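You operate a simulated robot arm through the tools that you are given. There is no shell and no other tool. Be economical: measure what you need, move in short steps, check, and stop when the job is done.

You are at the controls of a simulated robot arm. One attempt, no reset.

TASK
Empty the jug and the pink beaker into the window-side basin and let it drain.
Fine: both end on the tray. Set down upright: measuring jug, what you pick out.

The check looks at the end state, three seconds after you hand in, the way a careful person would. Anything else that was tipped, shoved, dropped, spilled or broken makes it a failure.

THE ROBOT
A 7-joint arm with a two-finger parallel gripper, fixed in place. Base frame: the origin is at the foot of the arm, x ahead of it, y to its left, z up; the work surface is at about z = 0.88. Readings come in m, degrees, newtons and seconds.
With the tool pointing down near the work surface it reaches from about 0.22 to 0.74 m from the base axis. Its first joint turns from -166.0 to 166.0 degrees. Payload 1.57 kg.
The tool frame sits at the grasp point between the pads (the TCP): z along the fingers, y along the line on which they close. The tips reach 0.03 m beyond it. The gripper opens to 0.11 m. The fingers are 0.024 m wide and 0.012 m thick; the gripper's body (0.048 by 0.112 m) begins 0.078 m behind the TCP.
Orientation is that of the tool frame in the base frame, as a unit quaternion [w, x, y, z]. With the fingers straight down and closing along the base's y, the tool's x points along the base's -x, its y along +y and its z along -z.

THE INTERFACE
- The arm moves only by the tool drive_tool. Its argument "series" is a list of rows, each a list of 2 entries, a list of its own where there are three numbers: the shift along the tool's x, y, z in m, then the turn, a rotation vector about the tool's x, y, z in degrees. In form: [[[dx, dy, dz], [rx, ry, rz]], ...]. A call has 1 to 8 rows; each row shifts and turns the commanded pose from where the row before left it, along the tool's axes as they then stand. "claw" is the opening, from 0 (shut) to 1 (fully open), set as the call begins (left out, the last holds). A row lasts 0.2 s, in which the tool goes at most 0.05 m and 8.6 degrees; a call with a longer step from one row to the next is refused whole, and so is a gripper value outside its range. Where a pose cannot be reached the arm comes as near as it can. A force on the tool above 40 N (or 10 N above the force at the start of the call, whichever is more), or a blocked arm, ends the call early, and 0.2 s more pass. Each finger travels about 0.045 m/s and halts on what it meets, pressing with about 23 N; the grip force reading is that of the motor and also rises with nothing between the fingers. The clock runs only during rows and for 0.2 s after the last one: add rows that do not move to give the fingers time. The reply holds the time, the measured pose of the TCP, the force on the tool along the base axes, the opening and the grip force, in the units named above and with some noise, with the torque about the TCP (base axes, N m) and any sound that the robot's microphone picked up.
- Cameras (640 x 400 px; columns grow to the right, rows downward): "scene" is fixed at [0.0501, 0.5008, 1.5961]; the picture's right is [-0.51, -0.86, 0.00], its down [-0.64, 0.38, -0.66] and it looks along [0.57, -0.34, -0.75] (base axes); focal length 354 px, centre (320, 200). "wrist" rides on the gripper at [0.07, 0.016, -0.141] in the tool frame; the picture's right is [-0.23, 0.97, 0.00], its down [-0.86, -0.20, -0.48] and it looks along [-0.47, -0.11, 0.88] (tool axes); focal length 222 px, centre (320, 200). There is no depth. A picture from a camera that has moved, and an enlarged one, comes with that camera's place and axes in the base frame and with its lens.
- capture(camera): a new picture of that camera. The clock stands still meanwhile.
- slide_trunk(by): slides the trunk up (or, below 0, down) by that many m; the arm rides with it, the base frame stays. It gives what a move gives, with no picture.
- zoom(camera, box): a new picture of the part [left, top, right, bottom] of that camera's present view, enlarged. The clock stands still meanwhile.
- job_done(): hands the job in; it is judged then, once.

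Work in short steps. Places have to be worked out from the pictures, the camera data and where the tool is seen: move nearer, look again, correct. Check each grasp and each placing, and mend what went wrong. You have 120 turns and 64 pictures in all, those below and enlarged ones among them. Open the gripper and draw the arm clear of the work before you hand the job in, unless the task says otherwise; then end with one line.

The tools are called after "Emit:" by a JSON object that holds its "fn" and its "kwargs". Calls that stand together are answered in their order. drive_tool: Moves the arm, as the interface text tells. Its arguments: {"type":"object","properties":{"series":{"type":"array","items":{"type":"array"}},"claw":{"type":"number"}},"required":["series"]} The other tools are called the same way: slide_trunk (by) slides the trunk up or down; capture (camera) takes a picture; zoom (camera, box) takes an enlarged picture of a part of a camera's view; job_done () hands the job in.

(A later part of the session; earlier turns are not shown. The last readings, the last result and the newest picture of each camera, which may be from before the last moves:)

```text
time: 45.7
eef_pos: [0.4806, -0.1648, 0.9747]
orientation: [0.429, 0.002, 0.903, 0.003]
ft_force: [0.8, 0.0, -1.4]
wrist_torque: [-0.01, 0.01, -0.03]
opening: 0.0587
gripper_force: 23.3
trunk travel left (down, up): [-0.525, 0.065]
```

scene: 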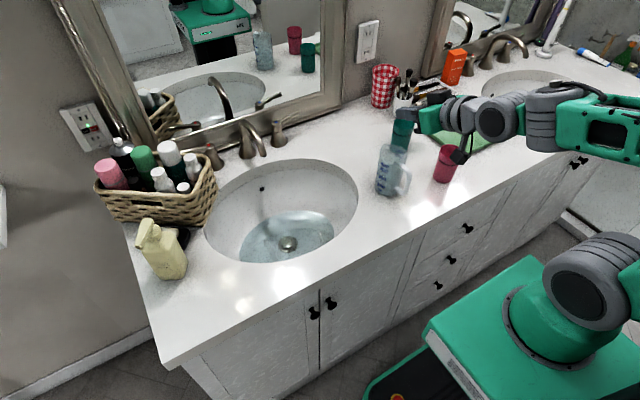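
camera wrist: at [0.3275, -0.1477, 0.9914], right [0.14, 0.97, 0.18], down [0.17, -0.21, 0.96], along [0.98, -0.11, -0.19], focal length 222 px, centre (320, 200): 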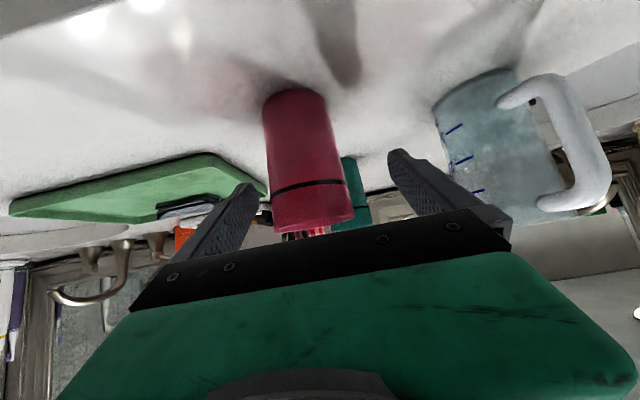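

Held, lifting 2 cm; continuing up gently.

Emit:
{"fn": "drive_tool", "kwargs": {"series": [[[-0.016, 0, -0.013], [0, 0, 0]], [[-0.02, 0, -0.017], [0, 0, 0]], [[-0.02, 0, -0.017], [0, 0, 0]], [[-0.02, 0, -0.017], [0, 0, 0]], [[-0.02, 0, -0.017], [0, 0, 0]], [[-0.012, 0, -0.01], [0, 0, 0]]]}}

Emit:
{"fn": "capture", "kwargs": {"camera": "wrist"}}

```text
time: 47.1
eef_pos: [0.4771, -0.1674, 1.116]
orientation: [0.429, 0.001, 0.903, 0.004]
ft_force: [0.0, 0.4, -1.4]
wrist_torque: [0.01, 0.0, 0.02]
opening: 0.0583
gripper_force: 23.1
trunk travel left (down, up): [-0.525, 0.065]
```

```text
28 pictures are left
camera wrist: at [0.3235, -0.1507, 1.1528], right [0.14, 0.97, 0.18], down [0.17, -0.21, 0.96], along [0.97, -0.11, -0.2], focal length 222 px, centre (320, 200)
```

wrist: 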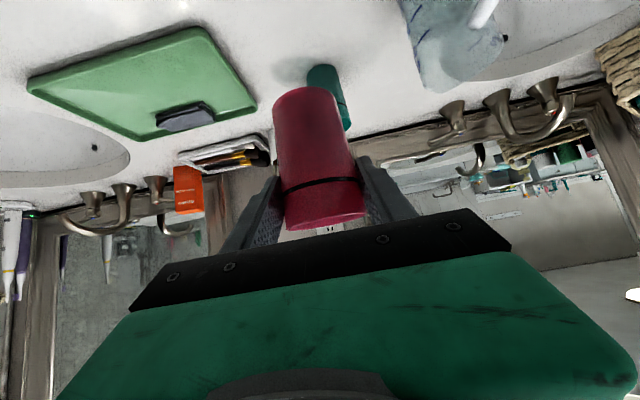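

Beaker held upright. Raise a bit more and carry it over to the basin, passing well above the jug.

Emit:
{"fn": "drive_tool", "kwargs": {"series": [[[-0.019, 0, -0.016], [0, 0, 0]], [[-0.019, 0, -0.016], [0, 0, 0]], [[-0.0071, 0.0306, 0.0085], [0, 0, 0]], [[-0.0071, 0.0306, 0.0085], [0, 0, 0]], [[-0.0071, 0.0306, 0.0085], [0, 0, 0]], [[-0.0071, 0.0306, 0.0085], [0, 0, 0]], [[-0.0071, 0.0306, 0.0085], [0, 0, 0]], [[-0.0071, 0.0306, 0.0085], [0, 0, 0]]]}}

Emit:
{"fn": "drive_tool", "kwargs": {"series": [[[-0.0071, 0.0306, 0.0085], [0, 0, 0]], [[-0.0071, 0.0306, 0.0085], [0, 0, 0]], [[-0.0071, 0.0306, 0.0085], [0, 0, 0]], [[-0.0071, 0.0306, 0.0085], [0, 0, 0]], [[-0.0071, 0.0306, 0.0085], [0, 0, 0]], [[-0.0071, 0.0306, 0.0085], [0, 0, 0]]]}}

Emit:
{"fn": "capture", "kwargs": {"camera": "scene"}}

```text
time: 48.9
eef_pos: [0.5446, 0.0165, 1.1668]
orientation: [0.429, 0.001, 0.903, 0.003]
ft_force: [-0.4, 0.1, -0.9]
wrist_torque: [0.0, 0.03, -0.01]
opening: 0.0588
gripper_force: 23.1
trunk travel left (down, up): [-0.525, 0.065]
```

```text
time: 50.3
eef_pos: [0.611, 0.2018, 1.1689]
orientation: [0.428, 0.001, 0.904, 0.004]
ft_force: [-0.1, 0.3, -0.9]
wrist_torque: [0.03, 0.05, 0.02]
opening: 0.0585
gripper_force: 23.0
trunk travel left (down, up): [-0.525, 0.065]
```

```text
27 pictures are left
```

scene: 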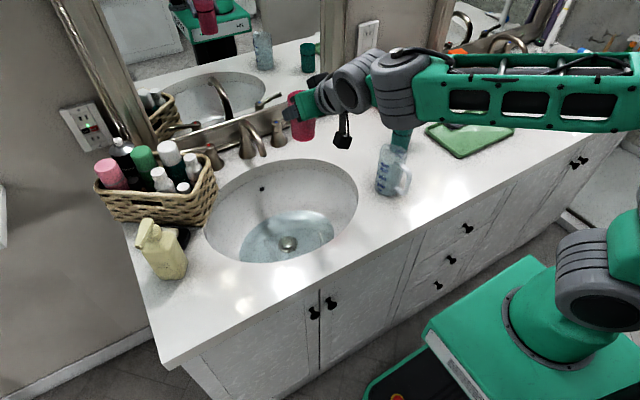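

Beaker is above the basin. Lower 8 cm and roll it toward +y, slowly.

Emit:
{"fn": "drive_tool", "kwargs": {"series": [[[0.031, 0.0, 0.026], [0, 0, 0]], [[0.031, 0.0, 0.026], [0, 0, 0]], [[0, 0, 0], [5.4, 0, -6.4]], [[0, 0, 0], [5.4, 0, -6.4]], [[0, 0, 0], [5.4, 0, -6.4]], [[0, 0, 0], [5.4, 0, -6.4]], [[0, 0, 0], [5.4, 0, -6.4]], [[0, 0, 0], [5.4, 0, -6.4]]]}}

Emit:
{"fn": "drive_tool", "kwargs": {"series": [[[0, 0, 0], [5.4, 0, -6.4]], [[0, 0, 0], [5.4, 0, -6.4]], [[0, 0, 0], [5.4, 0, -6.4]], [[0, 0, 0], [0, 0, 0]], [[0, 0, 0], [5.4, 0, -6.4]], [[0, 0, 0], [0, 0, 0]], [[0, 0, 0], [5.4, 0, -6.4]], [[0, 0, 0], [5.4, 0, -6.4]]]}}

Emit:
{"fn": "capture", "kwargs": {"camera": "scene"}}

```text
time: 52.1
eef_pos: [0.6099, 0.201, 1.0891]
orientation: [0.389, -0.175, 0.819, -0.384]
ft_force: [-0.8, -0.1, -1.1]
wrist_torque: [0.05, 0.0, 0.02]
opening: 0.0583
gripper_force: 23.5
trunk travel left (down, up): [-0.525, 0.065]
```

```text
time: 53.9
eef_pos: [0.624, 0.1515, 1.0687]
orientation: [0.322, -0.291, 0.679, -0.592]
ft_force: [1.6, 0.3, -1.3]
wrist_torque: [0.0, 0.04, -0.03]
opening: 0.0583
gripper_force: 23.4
out of reach, approached as far as the arm can: row 5, 7, 8
trunk travel left (down, up): [-0.525, 0.065]
```

```text
26 pictures are left
```

scene: 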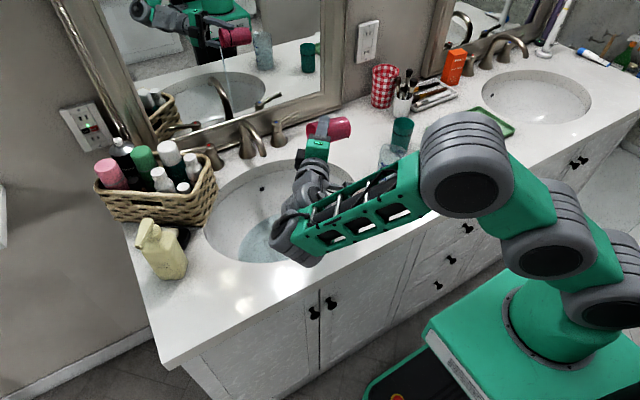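

The stream is falling into the basin, but roll stopped at ~83° here. I'll shift up and +y (as in rehearsal) and continue the roll.

Emit:
{"fn": "drive_tool", "kwargs": {"series": [[[-0.017, -0.024, -0.016], [0, 0, 0]], [[-0.017, -0.024, -0.016], [0, 0, 0]], [[-0.017, -0.024, -0.016], [0, 0, 0]], [[0, 0, 0], [5.2, 0, -6.6]], [[0, 0, 0], [5.2, 0, -6.6]], [[0, 0, 0], [5.2, 0, -6.6]]]}}

Emit:
{"fn": "capture", "kwargs": {"camera": "scene"}}

```text
time: 55.3
eef_pos: [0.6533, 0.1761, 1.1464]
orientation: [0.318, -0.304, 0.666, -0.603]
ft_force: [0.2, -0.7, -0.5]
wrist_torque: [0.04, 0.04, -0.04]
opening: 0.0584
gripper_force: 23.1
out of reach, approached as far as the arm can: row 1, 2, 3, 4, 5, 6
trunk travel left (down, up): [-0.525, 0.065]
```

```text
25 pictures are left
```

scene: 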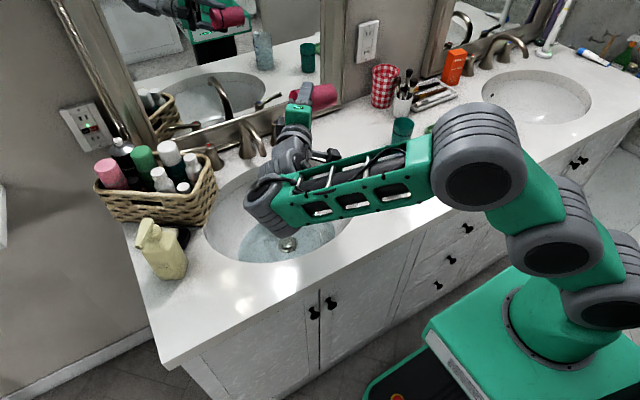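

Weight shows mostly empty, but I want the lip below horizontal. I'll yaw the whole hand 24° so the tool points more radially, then roll further.

Emit:
{"fn": "drive_tool", "kwargs": {"series": [[[0, 0, 0], [-0.7, -7.9, -0.6]], [[0, 0, 0], [-0.7, -7.9, -0.6]], [[0, 0, 0], [-0.7, -7.9, -0.6]], [[0, 0, 0], [5.2, 0, -6.6]], [[0, 0, 0], [5.2, 0, -6.6]], [[0, 0, 0], [5.2, 0, -6.6]]]}}

Emit:
{"fn": "capture", "kwargs": {"camera": "scene"}}

```text
time: 56.7
eef_pos: [0.6542, 0.1762, 1.1463]
orientation: [-0.392, 0.469, -0.431, 0.664]
ft_force: [0.1, 0.2, -0.4]
wrist_torque: [-0.01, 0.05, 0.0]
opening: 0.0585
gripper_force: 23.1
trunk travel left (down, up): [-0.525, 0.065]
```

```text
24 pictures are left
```

scene: 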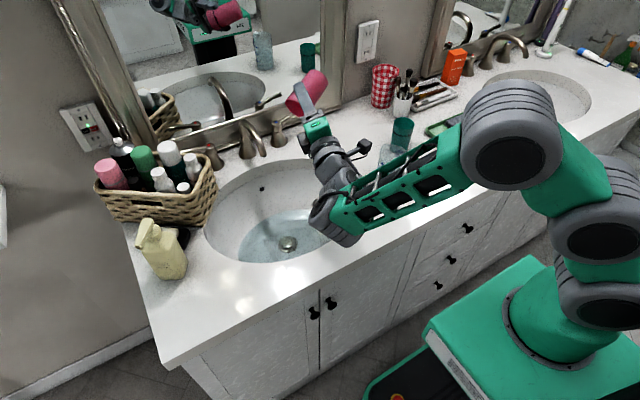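

That reached ~110°, beaker empty. Hold briefly, then roll upright.

Emit:
{"fn": "drive_tool", "kwargs": {"series": [[[0, 0, 0], [0, 0, 0]], [[0, 0, 0], [0, 0, 0]], [[0, 0, 0], [0, 0, 0]], [[0, 0, 0], [0, 0, 0]], [[0, 0, 0], [-5.2, 0, 6.6]], [[0, 0, 0], [-5.2, 0, 6.6]], [[0, 0, 0], [-5.2, 0, 6.6]], [[0, 0, 0], [-5.2, 0, 6.6]]]}}

Emit:
{"fn": "drive_tool", "kwargs": {"series": [[[0, 0, 0], [-5.2, 0, 6.6]], [[0, 0, 0], [-5.2, 0, 6.6]], [[0, 0, 0], [-5.2, 0, 6.6]], [[0, 0, 0], [-5.2, 0, 6.6]], [[0, 0, 0], [-5.2, 0, 6.6]], [[0, 0, 0], [-5.2, 0, 6.6]], [[0, 0, 0], [-5.2, 0, 6.6]], [[0, 0, 0], [-5.2, 0, 6.6]]]}}

```text
time: 58.5
eef_pos: [0.6546, 0.176, 1.1486]
orientation: [0.442, -0.422, 0.64, -0.466]
ft_force: [0.9, 0.0, -0.3]
wrist_torque: [0.02, 0.02, 0.02]
opening: 0.0584
gripper_force: 22.9
trunk travel left (down, up): [-0.525, 0.065]
```

```text
time: 60.3
eef_pos: [0.6551, 0.1747, 1.1471]
orientation: [0.426, -0.223, 0.877, 0.022]
ft_force: [-0.6, -0.4, -0.6]
wrist_torque: [-0.02, 0.0, -0.02]
opening: 0.0588
gripper_force: 23.1
trunk travel left (down, up): [-0.525, 0.065]
```

Roll back one more step to bring the beaker exactly upright, then unwind the yaw while backing off from the wall.

Emit:
{"fn": "drive_tool", "kwargs": {"series": [[[0, 0, 0], [-5.3, 0, 6.7]], [[0.012, 0, -0.015], [6.2, 0, 5.2]], [[0.012, 0, -0.015], [6.2, 0, 5.2]], [[0.012, 0, -0.015], [6.2, 0, 5.2]], [[0.01, 0, -0.012], [0, 0, 0]]]}}

Emit:
{"fn": "capture", "kwargs": {"camera": "scene"}}

```text
time: 61.5
eef_pos: [0.5847, 0.1581, 1.1485]
orientation: [0.424, -0.001, 0.906, -0.002]
ft_force: [0.1, -1.0, -0.1]
wrist_torque: [0.04, 0.01, -0.03]
opening: 0.0583
gripper_force: 22.8
trunk travel left (down, up): [-0.525, 0.065]
```

```text
23 pictures are left
```

scene: 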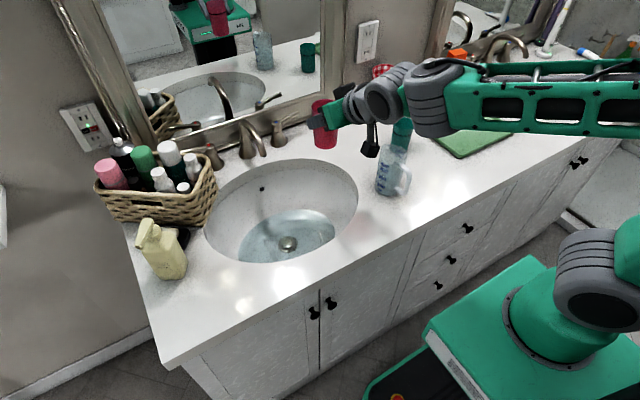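

Beaker is upright. Carry it along an arc toward the tray, turning the tool radially.

Emit:
{"fn": "drive_tool", "kwargs": {"series": [[[0, -0.0395, 0], [0, 0, 0]], [[0, -0.0395, 0], [0, 0, 0]], [[0, -0.0395, 0], [0, 0, 0]], [[0, -0.0395, 0], [0, 0, 0]], [[0, -0.041, 0], [2.99, 0, 2.51]], [[0, -0.041, 0], [2.99, 0, 2.51]], [[0, -0.041, 0], [2.99, 0, 2.51]], [[0, -0.041, 0], [2.99, 0, 2.51]]]}}

Emit:
{"fn": "drive_tool", "kwargs": {"series": [[[0, -0.041, 0], [2.99, 0, 2.51]], [[0, -0.041, 0], [2.99, 0, 2.51]], [[0, -0.041, 0], [2.99, 0, 2.51]], [[0, -0.041, 0], [2.99, 0, 2.51]], [[0, -0.041, 0], [2.99, 0, 2.51]], [[0, -0.041, 0], [2.99, 0, 2.51]]]}}

Emit:
{"fn": "capture", "kwargs": {"camera": "wrist"}}

```text
time: 63.3
eef_pos: [0.5688, -0.1628, 1.1479]
orientation: [0.421, 0.121, 0.897, -0.058]
ft_force: [0.9, 0.2, 0.3]
wrist_torque: [0.0, -0.02, -0.02]
opening: 0.0583
gripper_force: 23.2
trunk travel left (down, up): [-0.525, 0.065]
```

```text
time: 64.7
eef_pos: [0.4635, -0.3835, 1.1487]
orientation: [0.399, 0.301, 0.854, -0.141]
ft_force: [0.6, -0.8, -0.3]
wrist_torque: [-0.03, 0.02, -0.02]
opening: 0.0583
gripper_force: 23.0
trunk travel left (down, up): [-0.525, 0.065]
```

```text
22 pictures are left
camera wrist: at [0.3548, -0.2739, 1.185], right [0.73, 0.67, 0.17], down [0.01, -0.27, 0.96], along [0.69, -0.7, -0.2], focal length 222 px, centre (320, 200)
```

wrist: 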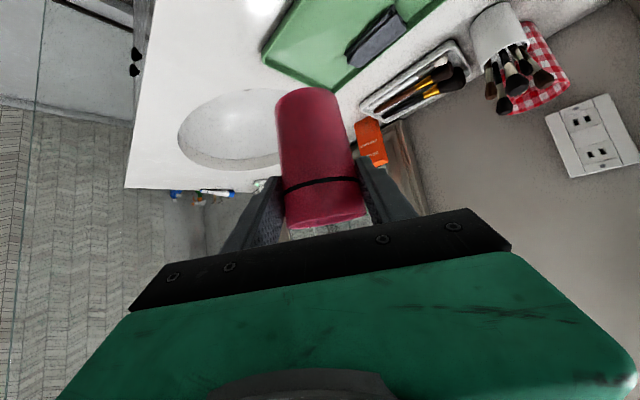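

Tray's −y edge is at y≈−0.51, x 0.52–0.67; the dark item spans x>0.61, y −0.34…−0.44. I'll set the beaker at (0.567, −0.456). Extending out and down part way.

Emit:
{"fn": "drive_tool", "kwargs": {"series": [[[-0.0014, 0.0023, 0.0405], [0, 0, 0]], [[-0.0014, 0.0023, 0.0405], [0, 0, 0]], [[-0.0014, 0.0023, 0.0405], [0, 0, 0]], [[-0.0014, 0.0023, 0.0405], [0, 0, 0]]]}}

Emit:
{"fn": "zoom", "kwargs": {"camera": "scene", "box": [400, 60, 560, 170]}}

Emit:
{"fn": "capture", "kwargs": {"camera": "wrist"}}

```text
time: 65.7
eef_pos: [0.5689, -0.4592, 1.0509]
orientation: [0.4, 0.301, 0.854, -0.143]
ft_force: [-0.9, -0.2, 0.1]
wrist_torque: [-0.01, -0.01, -0.01]
opening: 0.0587
gripper_force: 23.1
trunk travel left (down, up): [-0.525, 0.065]
```

```text
3.64 times, centred on (480, 115) of scene
camera zoom: at [0.0501, 0.5008, 1.5961], right [-0.51, -0.86, 0.0], down [-0.64, 0.38, -0.66], along [0.57, -0.34, -0.75], focal length 1288 px, centre (-262, 509)
```

zoom: 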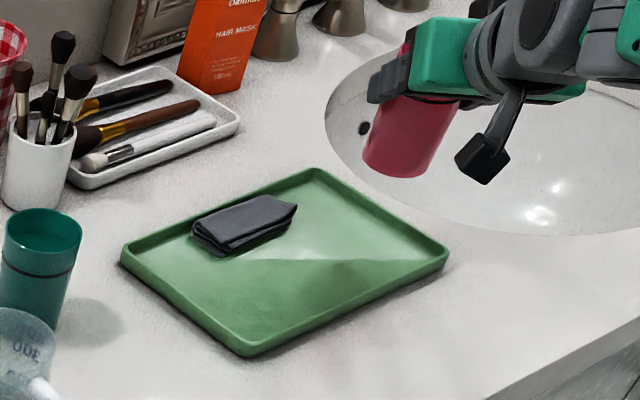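

```text
20 pictures are left
camera wrist: at [0.4594, -0.3492, 1.0869], right [0.72, 0.67, 0.17], down [0.01, -0.27, 0.96], along [0.69, -0.7, -0.2], focal length 222 px, centre (320, 200)
```

wrist: 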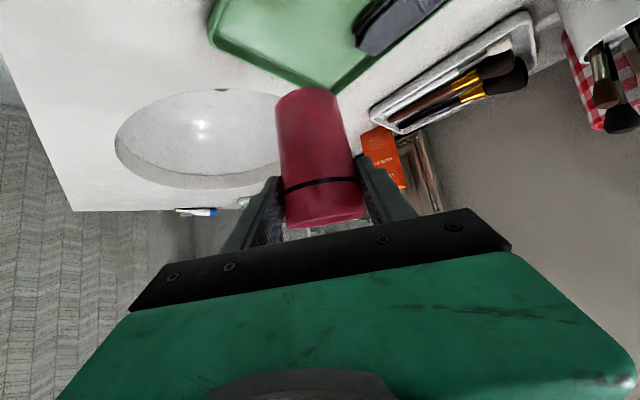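

The beaker is over the free right half of the tray. Descending straight down, last bit slowly.

Emit:
{"fn": "drive_tool", "kwargs": {"series": [[[0.0192, 0, 0.0161], [0, 0, 0]], [[0.0192, 0, 0.0161], [0, 0, 0]], [[0.0192, 0, 0.0161], [0, 0, 0]], [[0.0038, 0, 0.0032], [0, 0, 0]]]}}

Emit:
{"fn": "drive_tool", "kwargs": {"series": [[[0.0027, 0, 0.0023], [0, 0, 0]], [[0.0027, 0, 0.0023], [0, 0, 0]]]}}

Emit:
{"fn": "zoom", "kwargs": {"camera": "scene", "box": [400, 60, 560, 170]}}

```text
time: 66.7
eef_pos: [0.5695, -0.457, 0.9712]
orientation: [0.401, 0.301, 0.854, -0.142]
ft_force: [0.1, 0.2, -0.1]
wrist_torque: [0.0, 0.0, -0.03]
opening: 0.0579
gripper_force: 23.6
trunk travel left (down, up): [-0.525, 0.065]
```

```text
time: 67.3
eef_pos: [0.5671, -0.4573, 0.9626]
orientation: [0.4, 0.301, 0.854, -0.142]
ft_force: [0.6, 0.0, -0.4]
wrist_torque: [0.0, 0.0, 0.01]
opening: 0.0584
gripper_force: 23.3
trunk travel left (down, up): [-0.525, 0.065]
```

```text
3.64 times, centred on (480, 115) of scene
camera zoom: at [0.0501, 0.5008, 1.5961], right [-0.51, -0.86, 0.0], down [-0.64, 0.38, -0.66], along [0.57, -0.34, -0.75], focal length 1288 px, centre (-262, 509)
```

zoom: 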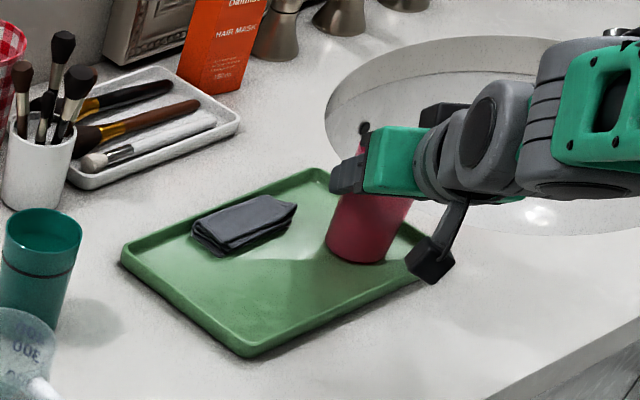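

Just about to touch; stepping down in millimetres until there's contact force.

Emit:
{"fn": "drive_tool", "kwargs": {"series": [[[0.0015, 0, 0.0013], [0, 0, 0]], [[0, 0, 0], [0, 0, 0]]]}}

Emit:
{"fn": "drive_tool", "kwargs": {"series": [[[0.0015, 0, 0.0013], [0, 0, 0]], [[0, 0, 0], [0, 0, 0]]]}}

```text
time: 67.9
eef_pos: [0.5689, -0.4565, 0.9604]
orientation: [0.4, 0.302, 0.854, -0.142]
ft_force: [-0.6, -0.7, -0.6]
wrist_torque: [-0.02, 0.04, -0.03]
opening: 0.0586
gripper_force: 22.8
trunk travel left (down, up): [-0.525, 0.065]
```

```text
time: 68.5
eef_pos: [0.5687, -0.4573, 0.9612]
orientation: [0.402, 0.301, 0.853, -0.142]
ft_force: [0.0, 0.7, 3.5]
wrist_torque: [-0.13, -0.09, 0.05]
opening: 0.0585
gripper_force: 22.8
trunk travel left (down, up): [-0.525, 0.065]
```

Contact (+3.5 N). Release, wait, and back straight up.

Emit:
{"fn": "drive_tool", "kwargs": {"series": [[[0, 0, 0], [0, 0, 0]], [[0, 0, 0], [0, 0, 0]], [[0, 0, 0], [0, 0, 0]], [[0, 0, 0], [0, 0, 0]]], "claw": 1}}

Emit:
{"fn": "drive_tool", "kwargs": {"series": [[[-0.023, 0, -0.019], [0, 0, 0]], [[-0.03, 0, -0.025], [0, 0, 0]], [[-0.03, 0, -0.025], [0, 0, 0]], [[-0.03, 0, -0.025], [0, 0, 0]], [[-0.03, 0, -0.025], [0, 0, 0]]]}}

Emit:
{"fn": "capture", "kwargs": {"camera": "scene"}}

```text
time: 69.5
eef_pos: [0.5694, -0.4576, 0.9587]
orientation: [0.401, 0.301, 0.853, -0.142]
ft_force: [0.6, -0.5, 0.1]
wrist_torque: [0.0, -0.03, -0.04]
opening: 0.11
gripper_force: 0.1
trunk travel left (down, up): [-0.525, 0.065]
```

```text
time: 70.7
eef_pos: [0.5693, -0.4541, 1.1455]
orientation: [0.399, 0.301, 0.854, -0.142]
ft_force: [-0.3, 0.3, 0.1]
wrist_torque: [0.01, 0.0, 0.01]
opening: 0.1099
gripper_force: 0.0
trunk travel left (down, up): [-0.525, 0.065]
```

```text
18 pictures are left
```

scene: 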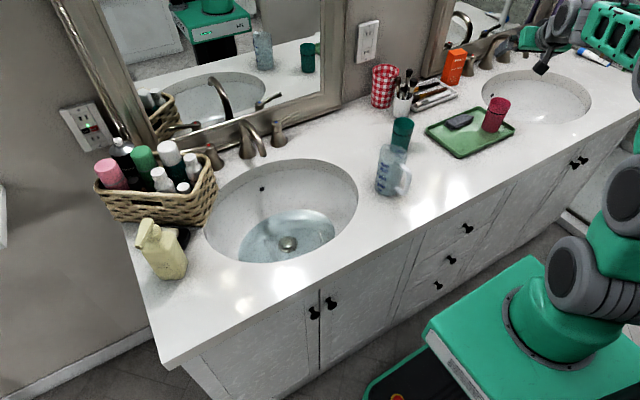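

Beaker stands upright on the tray. Now the jug: swing back over it with the tool azimuth turned to ≈+20° so the fingers straddle clear of the handle.

Emit:
{"fn": "drive_tool", "kwargs": {"series": [[[0.0129, 0.038, -0.0153], [-3.0, 0, -2.52]], [[0.0129, 0.038, -0.0153], [-3.0, 0, -2.52]], [[0.0129, 0.038, -0.0153], [-3.0, 0, -2.52]], [[0.0129, 0.038, -0.0153], [-3.0, 0, -2.52]], [[0.0129, 0.038, -0.0153], [-3.0, 0, -2.52]], [[0.0129, 0.038, -0.0153], [-3.0, 0, -2.52]], [[0.0129, 0.038, -0.0153], [-3.0, 0, -2.52]], [[0.0129, 0.038, -0.0153], [-3.0, 0, -2.52]]]}}

Emit:
{"fn": "drive_tool", "kwargs": {"series": [[[0, 0.03, 0], [-4.0, 0, -3.36]], [[0, 0.02, 0], [-5.0, 0, -4.2]], [[0, 0.01, 0], [-5.0, 0, -4.2]], [[0, 0, 0], [-5.0, 0, -4.2]]]}}

```text
time: 72.5
eef_pos: [0.5531, -0.1167, 1.1449]
orientation: [0.423, 0.059, 0.904, -0.031]
ft_force: [0.6, -0.3, -0.1]
wrist_torque: [-0.02, 0.0, -0.01]
opening: 0.1101
gripper_force: 0.1
trunk travel left (down, up): [-0.525, 0.065]
```

```text
time: 73.5
eef_pos: [0.558, -0.0563, 1.1438]
orientation: [0.418, -0.138, 0.896, 0.062]
ft_force: [0.2, 0.9, -0.4]
wrist_torque: [0.04, 0.02, -0.03]
opening: 0.1097
gripper_force: 0.0
trunk travel left (down, up): [-0.525, 0.065]
```

Emit:
{"fn": "drive_tool", "kwargs": {"series": [[[0.0243, 0.0243, -0.0025], [0, 0, 0]], [[0.0243, 0.0243, -0.0025], [0, 0, 0]]]}}

Emit:
{"fn": "capture", "kwargs": {"camera": "wrist"}}

```text
time: 74.1
eef_pos: [0.5095, -0.0216, 1.1098]
orientation: [0.419, -0.137, 0.895, 0.062]
ft_force: [0.4, -0.2, 0.1]
wrist_torque: [0.01, -0.02, -0.04]
opening: 0.1101
gripper_force: 0.0
trunk travel left (down, up): [-0.525, 0.065]
```

```text
17 pictures are left
camera wrist: at [0.3588, -0.0507, 1.1465], right [-0.15, 0.97, 0.17], down [0.23, -0.13, 0.96], along [0.96, 0.18, -0.21], focal length 222 px, centre (320, 200)
```

wrist: 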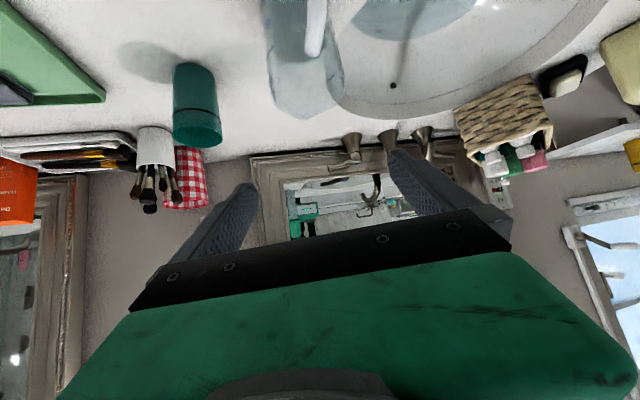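

Jug is along y≈−0.015 at x≈0.526, handle roughly under the palm direction and between the finger planes. Descending around it.

Emit:
{"fn": "drive_tool", "kwargs": {"series": [[[0.0246, 0.0005, 0.0251], [0, 0, 0]], [[0.0246, 0.0005, 0.0251], [0, 0, 0]], [[0.0246, 0.0005, 0.0251], [0, 0, 0]], [[0.0246, 0.0005, 0.0251], [0, 0, 0]]]}}

Emit:
{"fn": "capture", "kwargs": {"camera": "wrist"}}

Emit:
{"fn": "zoom", "kwargs": {"camera": "scene", "box": [345, 110, 465, 210]}}

```text
time: 75.1
eef_pos: [0.5235, -0.0135, 0.9687]
orientation: [0.418, -0.137, 0.896, 0.061]
ft_force: [-0.2, -1.0, -0.5]
wrist_torque: [-0.01, -0.01, 0.02]
opening: 0.11
gripper_force: 0.1
trunk travel left (down, up): [-0.525, 0.065]
```

```text
16 pictures are left
camera wrist: at [0.3731, -0.0437, 1.0062], right [-0.15, 0.97, 0.17], down [0.23, -0.13, 0.96], along [0.96, 0.18, -0.21], focal length 222 px, centre (320, 200)
```

wrist: 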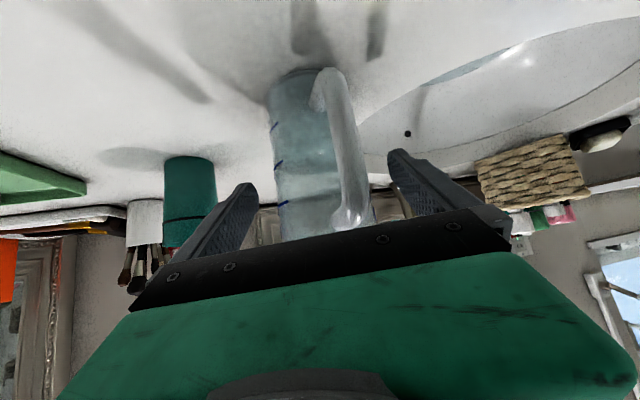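

```text
4.00 times, centred on (405, 160) of scene
camera zoom: at [0.0501, 0.5008, 1.5961], right [-0.51, -0.86, 0.0], down [-0.64, 0.38, -0.66], along [0.57, -0.34, -0.75], focal length 1416 px, centre (-20, 360)
```

zoom: 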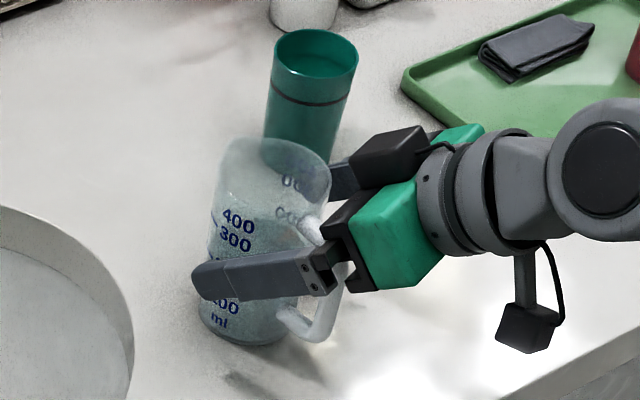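

The jug is centred laterally but likely ~1 cm deeper than the TCP (the earlier grasp was a shallow one). Advance 9 mm horizontally, close, and wait.

Emit:
{"fn": "drive_tool", "kwargs": {"series": [[[-0.0058, 0.003, 0.0069], [0, 0, 0]]]}}

Emit:
{"fn": "drive_tool", "kwargs": {"series": [[[0, 0, 0], [0, 0, 0]], [[0, 0, 0], [0, 0, 0]], [[0, 0, 0], [0, 0, 0]], [[0, 0, 0], [0, 0, 0]], [[0, 0, 0], [0, 0, 0]], [[0, 0, 0], [0, 0, 0]]], "claw": 0}}

Emit:
{"fn": "drive_tool", "kwargs": {"series": [[[-0.0031, 0, -0.0026], [0, 0, 0]], [[0, 0, 0], [0, 0, 0]]]}}

```text
time: 75.5
eef_pos: [0.5314, -0.0079, 0.969]
orientation: [0.419, -0.137, 0.896, 0.062]
ft_force: [0.1, -0.2, 0.6]
wrist_torque: [-0.02, -0.02, 0.0]
opening: 0.11
gripper_force: 0.1
trunk travel left (down, up): [-0.525, 0.065]
```

```text
time: 76.9
eef_pos: [0.5324, -0.0104, 0.9686]
orientation: [0.42, -0.138, 0.895, 0.062]
ft_force: [0.1, -1.5, 3.2]
wrist_torque: [0.0, -0.05, -0.02]
opening: 0.0664
gripper_force: 22.9
trunk travel left (down, up): [-0.525, 0.065]
```

```text
time: 77.5
eef_pos: [0.5301, -0.0089, 0.9732]
orientation: [0.418, -0.137, 0.896, 0.062]
ft_force: [-0.4, -0.4, -2.2]
wrist_torque: [-0.03, -0.01, -0.03]
opening: 0.0663
gripper_force: 22.7
trunk travel left (down, up): [-0.525, 0.065]
```

Grip at 66 mm. Lift on in small slow steps, watching the force.

Emit:
{"fn": "drive_tool", "kwargs": {"series": [[[-0.0031, 0, -0.0026], [0, 0, 0]], [[0, 0, 0], [0, 0, 0]], [[-0.0031, 0, -0.0026], [0, 0, 0]], [[0, 0, 0], [0, 0, 0]]]}}

Emit:
{"fn": "zoom", "kwargs": {"camera": "scene", "box": [345, 110, 465, 210]}}

```text
time: 78.5
eef_pos: [0.5308, -0.0116, 0.9818]
orientation: [0.418, -0.137, 0.896, 0.061]
ft_force: [0.0, -0.3, -2.3]
wrist_torque: [-0.02, -0.02, -0.03]
opening: 0.0662
gripper_force: 22.8
trunk travel left (down, up): [-0.525, 0.065]
```

```text
4.00 times, centred on (405, 160) of scene
camera zoom: at [0.0501, 0.5008, 1.5961], right [-0.51, -0.86, 0.0], down [-0.64, 0.38, -0.66], along [0.57, -0.34, -0.75], focal length 1416 px, centre (-20, 360)
```

zoom: 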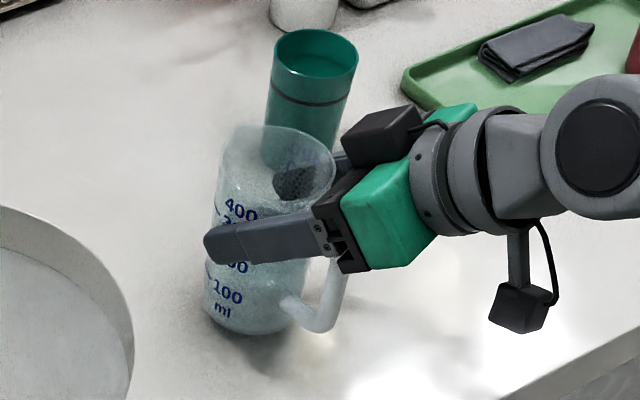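

The jug is off the surface and holding steady (2.3 N). Lift gently higher.

Emit:
{"fn": "drive_tool", "kwargs": {"series": [[[-0.008, 0, -0.0065], [0, 0, 0]], [[-0.012, 0, -0.01], [0, 0, 0]], [[-0.015, 0, -0.0125], [0, 0, 0]], [[-0.017, 0, -0.014], [0, 0, 0]], [[-0.017, 0, -0.014], [0, 0, 0]], [[-0.017, 0, -0.014], [0, 0, 0]], [[-0.014, 0, -0.012], [0, 0, 0]], [[-0.008, 0, -0.0065], [0, 0, 0]]]}}

Emit:
{"fn": "capture", "kwargs": {"camera": "wrist"}}

```text
time: 80.3
eef_pos: [0.5313, -0.0073, 1.1211]
orientation: [0.419, -0.137, 0.895, 0.061]
ft_force: [-1.0, -0.9, -2.6]
wrist_torque: [0.02, -0.02, 0.03]
opening: 0.066
gripper_force: 22.9
trunk travel left (down, up): [-0.525, 0.065]
```

```text
13 pictures are left
camera wrist: at [0.3796, -0.0377, 1.1588], right [-0.15, 0.97, 0.17], down [0.23, -0.13, 0.96], along [0.96, 0.18, -0.21], focal length 222 px, centre (320, 200)
```

wrist: 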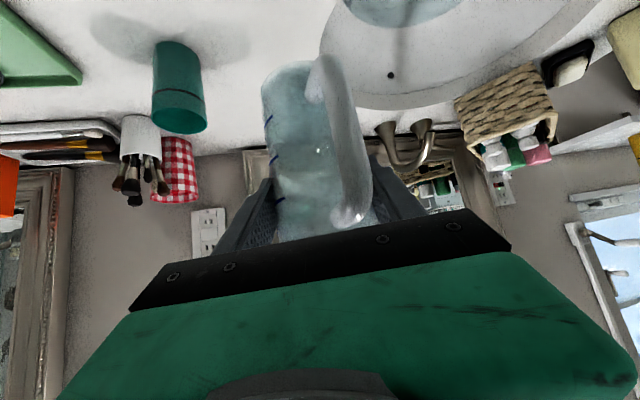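

Jug held well. Carry it gently over the basin to the pose where the pour worked.

Emit:
{"fn": "drive_tool", "kwargs": {"series": [[[-0.016, 0.0174, 0.0132], [-0.6, 0, -0.5]], [[-0.016, 0.0174, 0.0132], [-0.6, 0, -0.5]], [[-0.016, 0.0174, 0.0132], [-0.6, 0, -0.5]], [[-0.016, 0.0174, 0.0132], [-0.6, 0, -0.5]], [[-0.016, 0.0174, 0.0132], [-0.6, 0, -0.5]], [[-0.016, 0.0174, 0.0132], [-0.6, 0, -0.5]], [[-0.016, 0.0174, 0.0132], [-0.6, 0, -0.5]], [[-0.016, 0.0174, 0.0132], [-0.6, 0, -0.5]]]}}

Emit:
{"fn": "drive_tool", "kwargs": {"series": [[[0, 0, 0], [0, 0, 0]], [[0, 0, 0], [2.6, 0, -3.3]], [[0, 0, 0], [3.5, 0, -4.4]], [[0, 0, 0], [3.5, 0, -4.4]], [[0, 0, 0], [3.5, 0, -4.4]], [[0, 0, 0], [3.5, 0, -4.4]], [[0, 0, 0], [3.5, 0, -4.4]], [[0, 0, 0], [3.5, 0, -4.4]]]}}

Emit:
{"fn": "drive_tool", "kwargs": {"series": [[[0, 0, 0], [3.5, 0, -4.4]], [[0, 0, 0], [3.5, 0, -4.4]], [[0, 0, 0], [3.5, 0, -4.4]], [[0, 0, 0], [3.5, 0, -4.4]], [[0, 0, 0], [3.5, 0, -4.4]], [[0, 0, 0], [3.5, 0, -4.4]], [[0, 0, 0], [3.5, 0, -4.4]], [[0, 0, 0], [0, 0, 0]]]}}

Emit:
{"fn": "capture", "kwargs": {"camera": "scene"}}

```text
time: 82.1
eef_pos: [0.637, 0.176, 1.1503]
orientation: [0.413, -0.185, 0.888, 0.084]
ft_force: [0.2, 0.0, -2.9]
wrist_torque: [-0.01, 0.04, -0.02]
opening: 0.0656
gripper_force: 22.9
trunk travel left (down, up): [-0.525, 0.065]
```

```text
time: 83.9
eef_pos: [0.6349, 0.1768, 1.1511]
orientation: [0.451, -0.317, 0.809, -0.206]
ft_force: [-0.2, 0.4, -2.6]
wrist_torque: [0.04, -0.01, 0.02]
opening: 0.0662
gripper_force: 23.2
trunk travel left (down, up): [-0.525, 0.065]
```

```text
time: 85.7
eef_pos: [0.6371, 0.1768, 1.151]
orientation: [0.437, -0.417, 0.634, -0.482]
ft_force: [1.3, -0.4, -2.1]
wrist_torque: [-0.02, 0.04, -0.01]
opening: 0.066
gripper_force: 22.9
trunk travel left (down, up): [-0.525, 0.065]
```

```text
12 pictures are left
```

scene: 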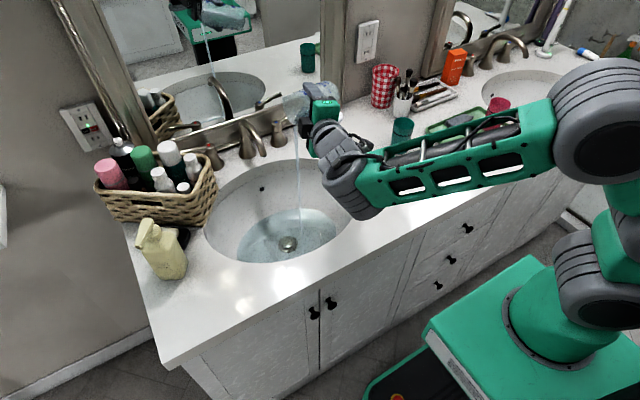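

The stream is running into the basin. Continue the tilt to ~110° and hold.

Emit:
{"fn": "drive_tool", "kwargs": {"series": [[[0, 0, 0], [0, 0, 0]], [[0, 0, 0], [3.5, 0, -4.4]], [[0, 0, 0], [3.5, 0, -4.4]], [[0, 0, 0], [3.5, 0, -4.4]], [[0, 0, 0], [3.5, 0, -4.4]], [[0, 0, 0], [3.5, 0, -4.4]], [[0, 0, 0], [3.5, 0, -4.4]], [[0, 0, 0], [0, 0, 0]]]}}

Emit:
{"fn": "drive_tool", "kwargs": {"series": [[[0, 0, 0], [0, 0, 0]], [[0, 0, 0], [0, 0, 0]], [[0, 0, 0], [0, 0, 0]], [[0, 0, 0], [0, 0, 0]], [[0, 0, 0], [0, 0, 0]], [[0, 0, 0], [0, 0, 0]], [[0, 0, 0], [0, 0, 0]], [[0, 0, 0], [0, 0, 0]]]}}

Emit:
{"fn": "capture", "kwargs": {"camera": "scene"}}

```text
time: 87.5
eef_pos: [0.6362, 0.1767, 1.1504]
orientation: [-0.383, 0.465, -0.426, 0.675]
ft_force: [1.0, 0.4, -1.3]
wrist_torque: [-0.01, 0.04, 0.0]
opening: 0.0657
gripper_force: 22.8
trunk travel left (down, up): [-0.525, 0.065]
```

```text
time: 89.3
eef_pos: [0.6373, 0.1769, 1.1511]
orientation: [-0.384, 0.465, -0.425, 0.675]
ft_force: [-0.3, 0.2, -0.7]
wrist_torque: [0.03, -0.01, -0.02]
opening: 0.066
gripper_force: 22.9
trunk travel left (down, up): [-0.525, 0.065]
```

```text
11 pictures are left
```

scene: 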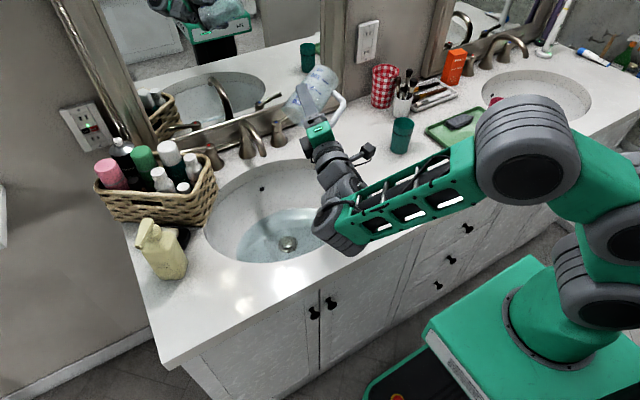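

Empty. Roll the jug back upright.

Emit:
{"fn": "drive_tool", "kwargs": {"series": [[[0, 0, 0], [-5.2, 0, 6.6]], [[0, 0, 0], [-5.2, 0, 6.6]], [[0, 0, 0], [-5.2, 0, 6.6]], [[0, 0, 0], [-5.2, 0, 6.6]], [[0, 0, 0], [-5.2, 0, 6.6]], [[0, 0, 0], [-5.2, 0, 6.6]], [[0, 0, 0], [-5.2, 0, 6.6]]]}}

Emit:
{"fn": "drive_tool", "kwargs": {"series": [[[0, 0, 0], [-5.2, 0, 6.6]], [[0, 0, 0], [-5.2, 0, 6.6]], [[0, 0, 0], [-5.2, 0, 6.6]], [[0, 0, 0], [-5.2, 0, 6.6]], [[0, 0, 0], [-5.2, 0, 6.6]], [[0, 0, 0], [-5.2, 0, 6.6]], [[0, 0, 0], [-1.1, 0, 1.4]]]}}

```text
time: 90.9
eef_pos: [0.6355, 0.1773, 1.1517]
orientation: [0.453, -0.357, 0.756, -0.31]
ft_force: [0.0, 0.6, -0.7]
wrist_torque: [0.03, -0.01, 0.0]
opening: 0.066
gripper_force: 23.1
trunk travel left (down, up): [-0.525, 0.065]
```

```text
time: 92.5
eef_pos: [0.6374, 0.1763, 1.1508]
orientation: [0.417, -0.183, 0.886, 0.084]
ft_force: [0.1, -0.8, -1.0]
wrist_torque: [0.0, -0.04, -0.01]
opening: 0.0654
gripper_force: 22.6
trunk travel left (down, up): [-0.525, 0.065]
```

Upright again. Same carry as the beaker: back off and unwind the yaw, then arc round to the tray.

Emit:
{"fn": "drive_tool", "kwargs": {"series": [[[0.012, 0, -0.015], [6.0, 0, 5.0]], [[0.012, 0, -0.015], [6.0, 0, 5.0]], [[0.012, 0, -0.015], [5.8, 0, 4.9]], [[0.01, 0, -0.012], [0, 0, 0]], [[0, -0.04, 0], [0, 0, 0]], [[0, -0.04, 0], [0, 0, 0]], [[0, -0.04, 0], [0, 0, 0]], [[0, -0.04, 0], [0, 0, 0]]]}}

Emit:
{"fn": "drive_tool", "kwargs": {"series": [[[0, -0.037, 0], [2.8, 0, 2.35]], [[0, -0.037, 0], [2.8, 0, 2.35]], [[0, -0.037, 0], [2.8, 0, 2.35]], [[0, -0.037, 0], [2.8, 0, 2.35]], [[0, -0.037, 0], [2.8, 0, 2.35]], [[0, -0.037, 0], [2.8, 0, 2.35]], [[0, -0.037, 0], [2.8, 0, 2.35]], [[0, -0.037, 0], [2.8, 0, 2.35]]]}}

```text
time: 94.3
eef_pos: [0.5671, 0.0016, 1.1512]
orientation: [0.427, -0.001, 0.904, -0.001]
ft_force: [0.8, 0.4, -0.9]
wrist_torque: [0.0, 0.01, -0.02]
opening: 0.0657
gripper_force: 23.3
trunk travel left (down, up): [-0.525, 0.065]
```

```text
time: 96.1
eef_pos: [0.5042, -0.2842, 1.1523]
orientation: [0.414, 0.228, 0.875, -0.107]
ft_force: [0.5, -0.2, -0.4]
wrist_torque: [0.0, -0.02, 0.02]
opening: 0.0658
gripper_force: 23.3
trunk travel left (down, up): [-0.525, 0.065]
```

Emit:
{"fn": "drive_tool", "kwargs": {"series": [[[0.0067, -0.0009, 0.031], [0, 0, 0]], [[0.0067, -0.0009, 0.031], [0, 0, 0]], [[0.0067, -0.0009, 0.031], [0, 0, 0]], [[0.0067, -0.0009, 0.031], [0, 0, 0]]]}}

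Emit:
{"fn": "zoom", "kwargs": {"camera": "scene", "box": [400, 60, 560, 170]}}

```text
time: 97.1
eef_pos: [0.5705, -0.3267, 1.0532]
orientation: [0.414, 0.228, 0.875, -0.106]
ft_force: [-0.4, 0.3, -0.7]
wrist_torque: [-0.01, 0.01, 0.0]
opening: 0.0655
gripper_force: 23.2
trunk travel left (down, up): [-0.525, 0.065]
```

```text
3.64 times, centred on (480, 115) of scene
camera zoom: at [0.0501, 0.5008, 1.5961], right [-0.51, -0.86, 0.0], down [-0.64, 0.38, -0.66], along [0.57, -0.34, -0.75], focal length 1288 px, centre (-262, 509)
```

zoom: 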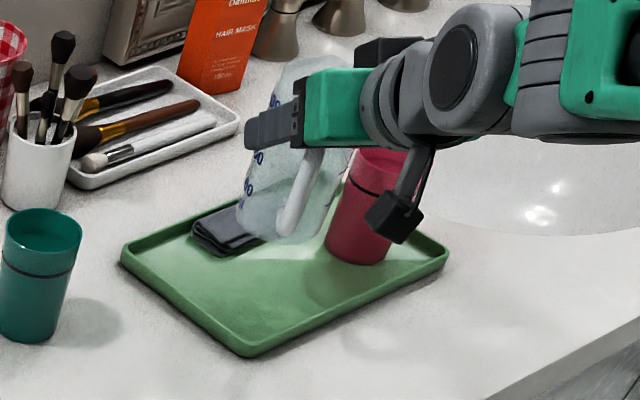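

The landing spot projects well inside the tray, clear of the dark item and the beaker. Descend, then creep to contact.

Emit:
{"fn": "drive_tool", "kwargs": {"series": [[[0.015, 0, 0.0126], [0, 0, 0]], [[0.015, 0, 0.0126], [0, 0, 0]], [[0.015, 0, 0.0126], [0, 0, 0]], [[0.011, 0, 0.0092], [0, 0, 0]], [[0, 0, 0], [0, 0, 0]]]}}

Emit:
{"fn": "drive_tool", "kwargs": {"series": [[[0.0023, 0, 0.0019], [0, 0, 0]], [[0, 0, 0], [0, 0, 0]]]}}

Emit:
{"fn": "zoom", "kwargs": {"camera": "scene", "box": [400, 60, 560, 170]}}

```text
time: 98.3
eef_pos: [0.5692, -0.3242, 0.9797]
orientation: [0.414, 0.228, 0.875, -0.107]
ft_force: [0.1, 0.6, -1.4]
wrist_torque: [0.0, -0.01, -0.02]
opening: 0.0655
gripper_force: 23.0
trunk travel left (down, up): [-0.525, 0.065]
```

```text
time: 98.9
eef_pos: [0.5694, -0.326, 0.9764]
orientation: [0.413, 0.228, 0.875, -0.105]
ft_force: [0.0, 0.2, -1.0]
wrist_torque: [-0.02, 0.03, -0.01]
opening: 0.0656
gripper_force: 22.6
trunk travel left (down, up): [-0.525, 0.065]
```

```text
3.64 times, centred on (480, 115) of scene
camera zoom: at [0.0501, 0.5008, 1.5961], right [-0.51, -0.86, 0.0], down [-0.64, 0.38, -0.66], along [0.57, -0.34, -0.75], focal length 1288 px, centre (-262, 509)
```

zoom: 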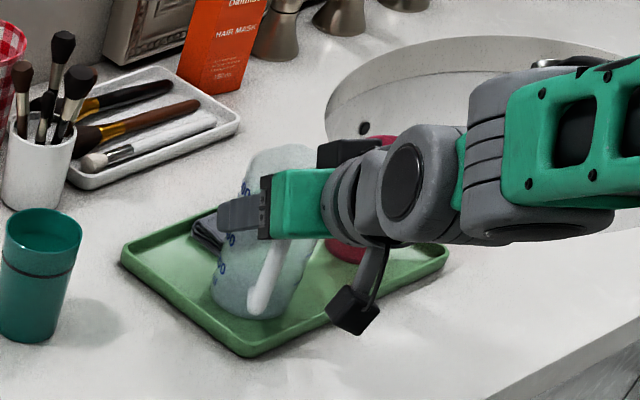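

Emit:
{"fn": "drive_tool", "kwargs": {"series": [[[0.0023, 0, 0.0019], [0, 0, 0]], [[0, 0, 0], [0, 0, 0]]]}}

Emit:
{"fn": "drive_tool", "kwargs": {"series": [[[0.0015, 0, 0.0013], [0, 0, 0]], [[0, 0, 0], [0, 0, 0]]]}}

```text
time: 99.5
eef_pos: [0.5688, -0.3246, 0.9753]
orientation: [0.414, 0.228, 0.875, -0.106]
ft_force: [0.5, 1.4, 6.3]
wrist_torque: [0.12, 0.06, 0.03]
opening: 0.0657
gripper_force: 23.6
trunk travel left (down, up): [-0.525, 0.065]
```

```text
time: 100.1
eef_pos: [0.5696, -0.3258, 0.975]
orientation: [0.416, 0.228, 0.874, -0.108]
ft_force: [-0.9, -1.2, 15.6]
wrist_torque: [0.15, 0.16, 0.02]
opening: 0.0653
gripper_force: 22.8
trunk travel left (down, up): [-0.525, 0.065]
```

Firm contact; ease up 2 mm, release, and withdraw straight up.

Emit:
{"fn": "drive_tool", "kwargs": {"series": [[[-0.0017, 0, -0.0014], [0, 0, 0]], [[0, 0, 0], [0, 0, 0]]]}}

Emit:
{"fn": "drive_tool", "kwargs": {"series": [[[0, 0, 0], [0, 0, 0]], [[0, 0, 0], [0, 0, 0]], [[0, 0, 0], [0, 0, 0]], [[0, 0, 0], [0, 0, 0]]], "claw": 1}}

Emit:
{"fn": "drive_tool", "kwargs": {"series": [[[-0.015, 0, -0.0126], [0, 0, 0]], [[-0.025, 0, -0.021], [0, 0, 0]], [[-0.03, 0, -0.025], [0, 0, 0]], [[-0.03, 0, -0.025], [0, 0, 0]], [[-0.03, 0, -0.025], [0, 0, 0]]]}}

Emit:
{"fn": "capture", "kwargs": {"camera": "scene"}}

```text
time: 100.7
eef_pos: [0.5688, -0.3242, 0.9743]
orientation: [0.413, 0.228, 0.875, -0.106]
ft_force: [2.1, -0.9, 10.5]
wrist_torque: [0.03, -0.17, -0.04]
opening: 0.0657
gripper_force: 22.6
trunk travel left (down, up): [-0.525, 0.065]
```

```text
time: 101.7
eef_pos: [0.5695, -0.3259, 0.9741]
orientation: [0.413, 0.227, 0.876, -0.106]
ft_force: [0.2, 1.2, -0.1]
wrist_torque: [0.01, 0.01, -0.01]
opening: 0.1099
gripper_force: 0.0
trunk travel left (down, up): [-0.525, 0.065]
```

```text
time: 102.9
eef_pos: [0.5662, -0.3246, 1.1449]
orientation: [0.412, 0.228, 0.876, -0.105]
ft_force: [0.3, 0.0, 0.4]
wrist_torque: [0.02, -0.01, 0.01]
opening: 0.1098
gripper_force: 0.1
trunk travel left (down, up): [-0.525, 0.065]
```

```text
8 pictures are left
```

scene: 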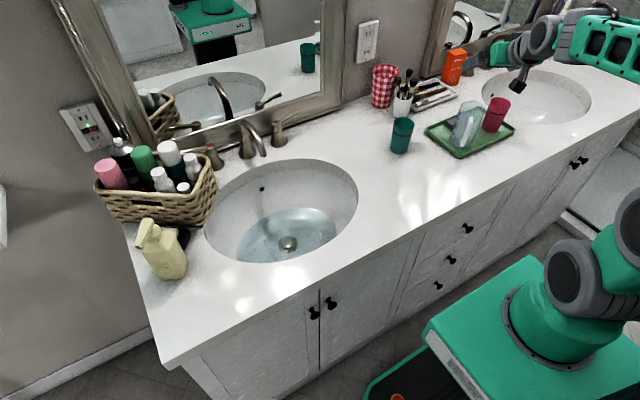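

Both vessels stand on the tray. Last: press open the stopper so the basin drains. Swing back over the basin, levelling the tool and closing the fingers.

Emit:
{"fn": "drive_tool", "kwargs": {"series": [[[0, 0.045, 0], [-2.8, 0, -2.35]], [[0, 0.045, 0], [-2.8, 0, -2.35]], [[0, 0.045, 0], [-2.8, 0, -2.35]], [[0, 0.045, 0], [-2.8, 0, -2.35]], [[0, 0.045, 0], [-2.8, 0, -2.35]], [[0, 0.045, 0], [-2.8, 0, -2.35]], [[0, 0.045, 0], [-2.8, 0, -2.35]], [[0, 0.045, 0], [-2.8, 0, -2.35]]], "claw": 0}}

Emit:
{"fn": "drive_tool", "kwargs": {"series": [[[0, 0.04, 0], [0, 8.4, 0]], [[0, 0.04, 0], [0, 8.4, 0]], [[0, 0.04, 0], [0, 8.4, 0]], [[0, 0.04, 0], [0, 8.4, 0]], [[0, 0.04, 0], [0, 8.4, 0]], [[0, 0.04, 0], [0, 8, 0]]]}}

Emit:
{"fn": "slide_trunk", "kwargs": {"by": 0.06}}

```text
time: 104.7
eef_pos: [0.6681, 0.0176, 1.1433]
orientation: [0.425, -0.001, 0.905, -0.002]
ft_force: [-0.4, -0.6, -0.3]
wrist_torque: [0.03, 0.0, -0.02]
opening: 0.0
gripper_force: 21.5
trunk travel left (down, up): [-0.525, 0.065]
```

```text
time: 106.1
eef_pos: [0.6366, 0.2722, 1.1292]
orientation: [0.003, -0.001, 1.0, -0.001]
ft_force: [0.0, 1.1, 1.0]
wrist_torque: [-0.01, 0.03, -0.02]
opening: 0.0
gripper_force: 21.3
out of reach, approached as far as the arm can: row 5, 6
trunk travel left (down, up): [-0.525, 0.065]
```

```text
time: 107.1
eef_pos: [0.635, 0.2725, 1.1904]
orientation: [0.004, -0.001, 1.0, 0.0]
ft_force: [0.1, -0.3, -0.4]
wrist_torque: [0.01, 0.02, 0.01]
opening: 0.0
gripper_force: 20.5
trunk travel left (down, up): [-0.585, 0.005]
```

Descend toward the drain in stages.

Emit:
{"fn": "drive_tool", "kwargs": {"series": [[[0.003, -0.004, 0.04], [0, 0, 0]], [[0, 0, 0.04], [0, 0, 0]], [[0, 0, 0.04], [0, 0, 0]], [[0, 0, 0.04], [0, 0, 0]], [[0, 0, 0.04], [0, 0, 0]], [[0, 0, 0.04], [0, 0, 0]]]}}

Emit:
{"fn": "capture", "kwargs": {"camera": "scene"}}

```text
time: 108.5
eef_pos: [0.6343, 0.2686, 0.9498]
orientation: [0.005, -0.001, 1.0, -0.002]
ft_force: [0.4, 0.7, 0.4]
wrist_torque: [0.02, 0.0, 0.0]
opening: 0.0002
gripper_force: 21.3
trunk travel left (down, up): [-0.585, 0.005]
```

```text
7 pictures are left
```

scene: 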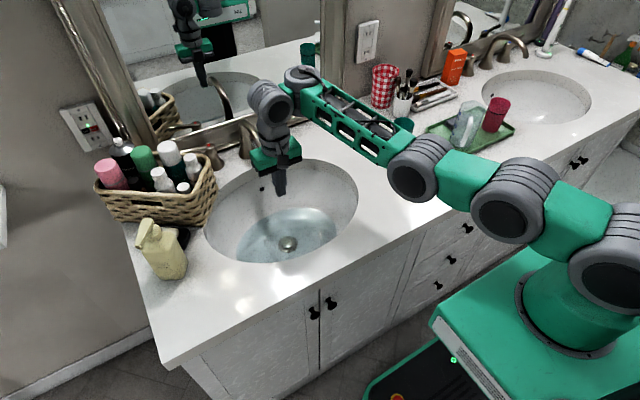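

Arm clears everything. Continue 10 cm down, then check elbow height.

Emit:
{"fn": "drive_tool", "kwargs": {"series": [[[0.002, 0, 0.035], [0, 0, 0]], [[0, 0, 0.035], [0, 0, 0]], [[0, 0, 0.03], [0, 0, 0]], [[0, 0, 0.03], [0, 0, 0]]]}}

Emit:
{"fn": "capture", "kwargs": {"camera": "scene"}}

```text
time: 109.5
eef_pos: [0.653, 0.2907, 0.8468]
orientation: [-0.007, -0.002, 1.0, 0.005]
ft_force: [0.5, -0.3, -0.3]
wrist_torque: [0.03, 0.01, 0.05]
opening: 0.0
gripper_force: 21.2
out of reach, approached as far as the arm can: row 3, 4
trunk travel left (down, up): [-0.585, 0.005]
```

```text
6 pictures are left
```

scene: 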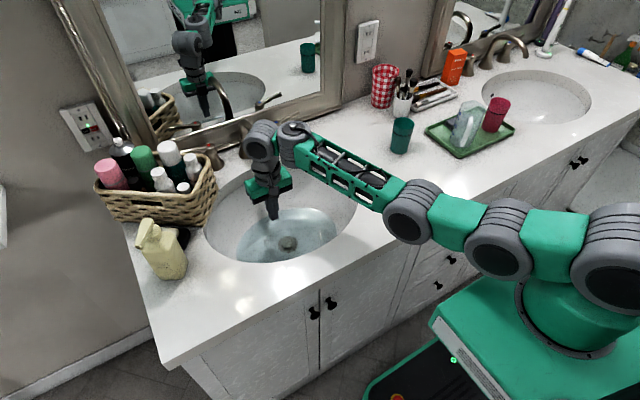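

The arm is straight out and at its reach limit (shoulder too high). I'll re-centre over the drain a little higher, then lower with the trunk instead.

Emit:
{"fn": "drive_tool", "kwargs": {"series": [[[0.011, -0.011, -0.025], [0, 0, 0]], [[0.01, -0.011, -0.02], [0, 0, 0]]]}}

Emit:
{"fn": "slide_trunk", "kwargs": {"by": -0.1}}

Emit:
{"fn": "zoom", "kwargs": {"camera": "scene", "box": [200, 100, 460, 262]}}

```text
time: 110.1
eef_pos: [0.657, 0.2721, 0.8692]
orientation: [0.005, -0.002, 1.0, -0.012]
ft_force: [0.1, -0.7, 0.7]
wrist_torque: [0.0, -0.03, 0.01]
opening: 0.0
gripper_force: 21.0
out of reach, approached as far as the arm can: row 1, 2
trunk travel left (down, up): [-0.585, 0.005]
```

```text
time: 111.4
eef_pos: [0.6574, 0.2705, 0.7701]
orientation: [0.005, -0.001, 1.0, -0.011]
ft_force: [0.3, 1.1, -0.1]
wrist_torque: [0.04, 0.01, 0.0]
opening: 0.0001
gripper_force: 21.6
trunk travel left (down, up): [-0.485, 0.105]
```

```text
2.46 times, centred on (330, 181) of scene
camera zoom: at [0.0501, 0.5008, 1.5961], right [-0.51, -0.86, 0.0], down [-0.64, 0.38, -0.66], along [0.57, -0.34, -0.75], focal length 872 px, centre (295, 247)
```

zoom: 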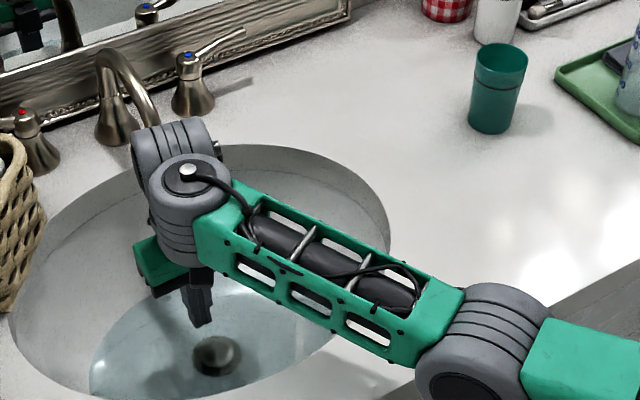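

No contact so far. The tool is ~2.5 cm too far out; pull back toward the drain.

Emit:
{"fn": "drive_tool", "kwargs": {"series": [[[0.01, 0, -0.003], [0, 0, 0]], [[0.01, -0.001, 0], [0, 0, 0]], [[0.007, -0.001, 0], [0, 0, 0]]]}}

```text
time: 112.2
eef_pos: [0.631, 0.2702, 0.7738]
orientation: [0.004, -0.001, 1.0, -0.011]
ft_force: [0.1, -0.6, -0.3]
wrist_torque: [0.0, -0.02, 0.0]
opening: 0.0002
gripper_force: 21.8
trunk travel left (down, up): [-0.485, 0.105]
```

Emit:
{"fn": "zoom", "kwargs": {"camera": "wrist", "box": [230, 90, 430, 215]}}

```text
3.20 times, centred on (330, 152) of wrist
camera zoom: at [0.5589, 0.29, 0.9133], right [0.23, 0.97, -0.02], down [0.85, -0.19, 0.49], along [0.47, -0.13, -0.87], focal length 711 px, centre (288, 352)
```

zoom: 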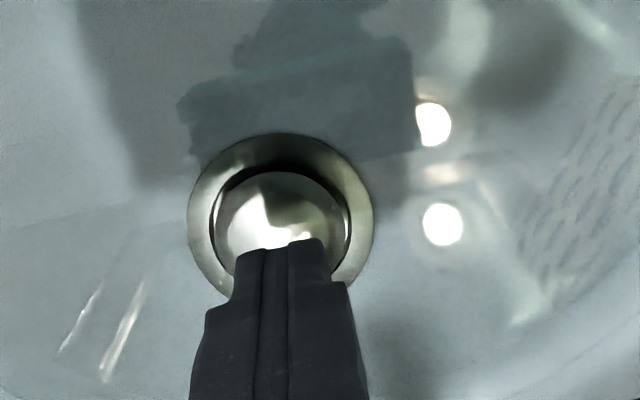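

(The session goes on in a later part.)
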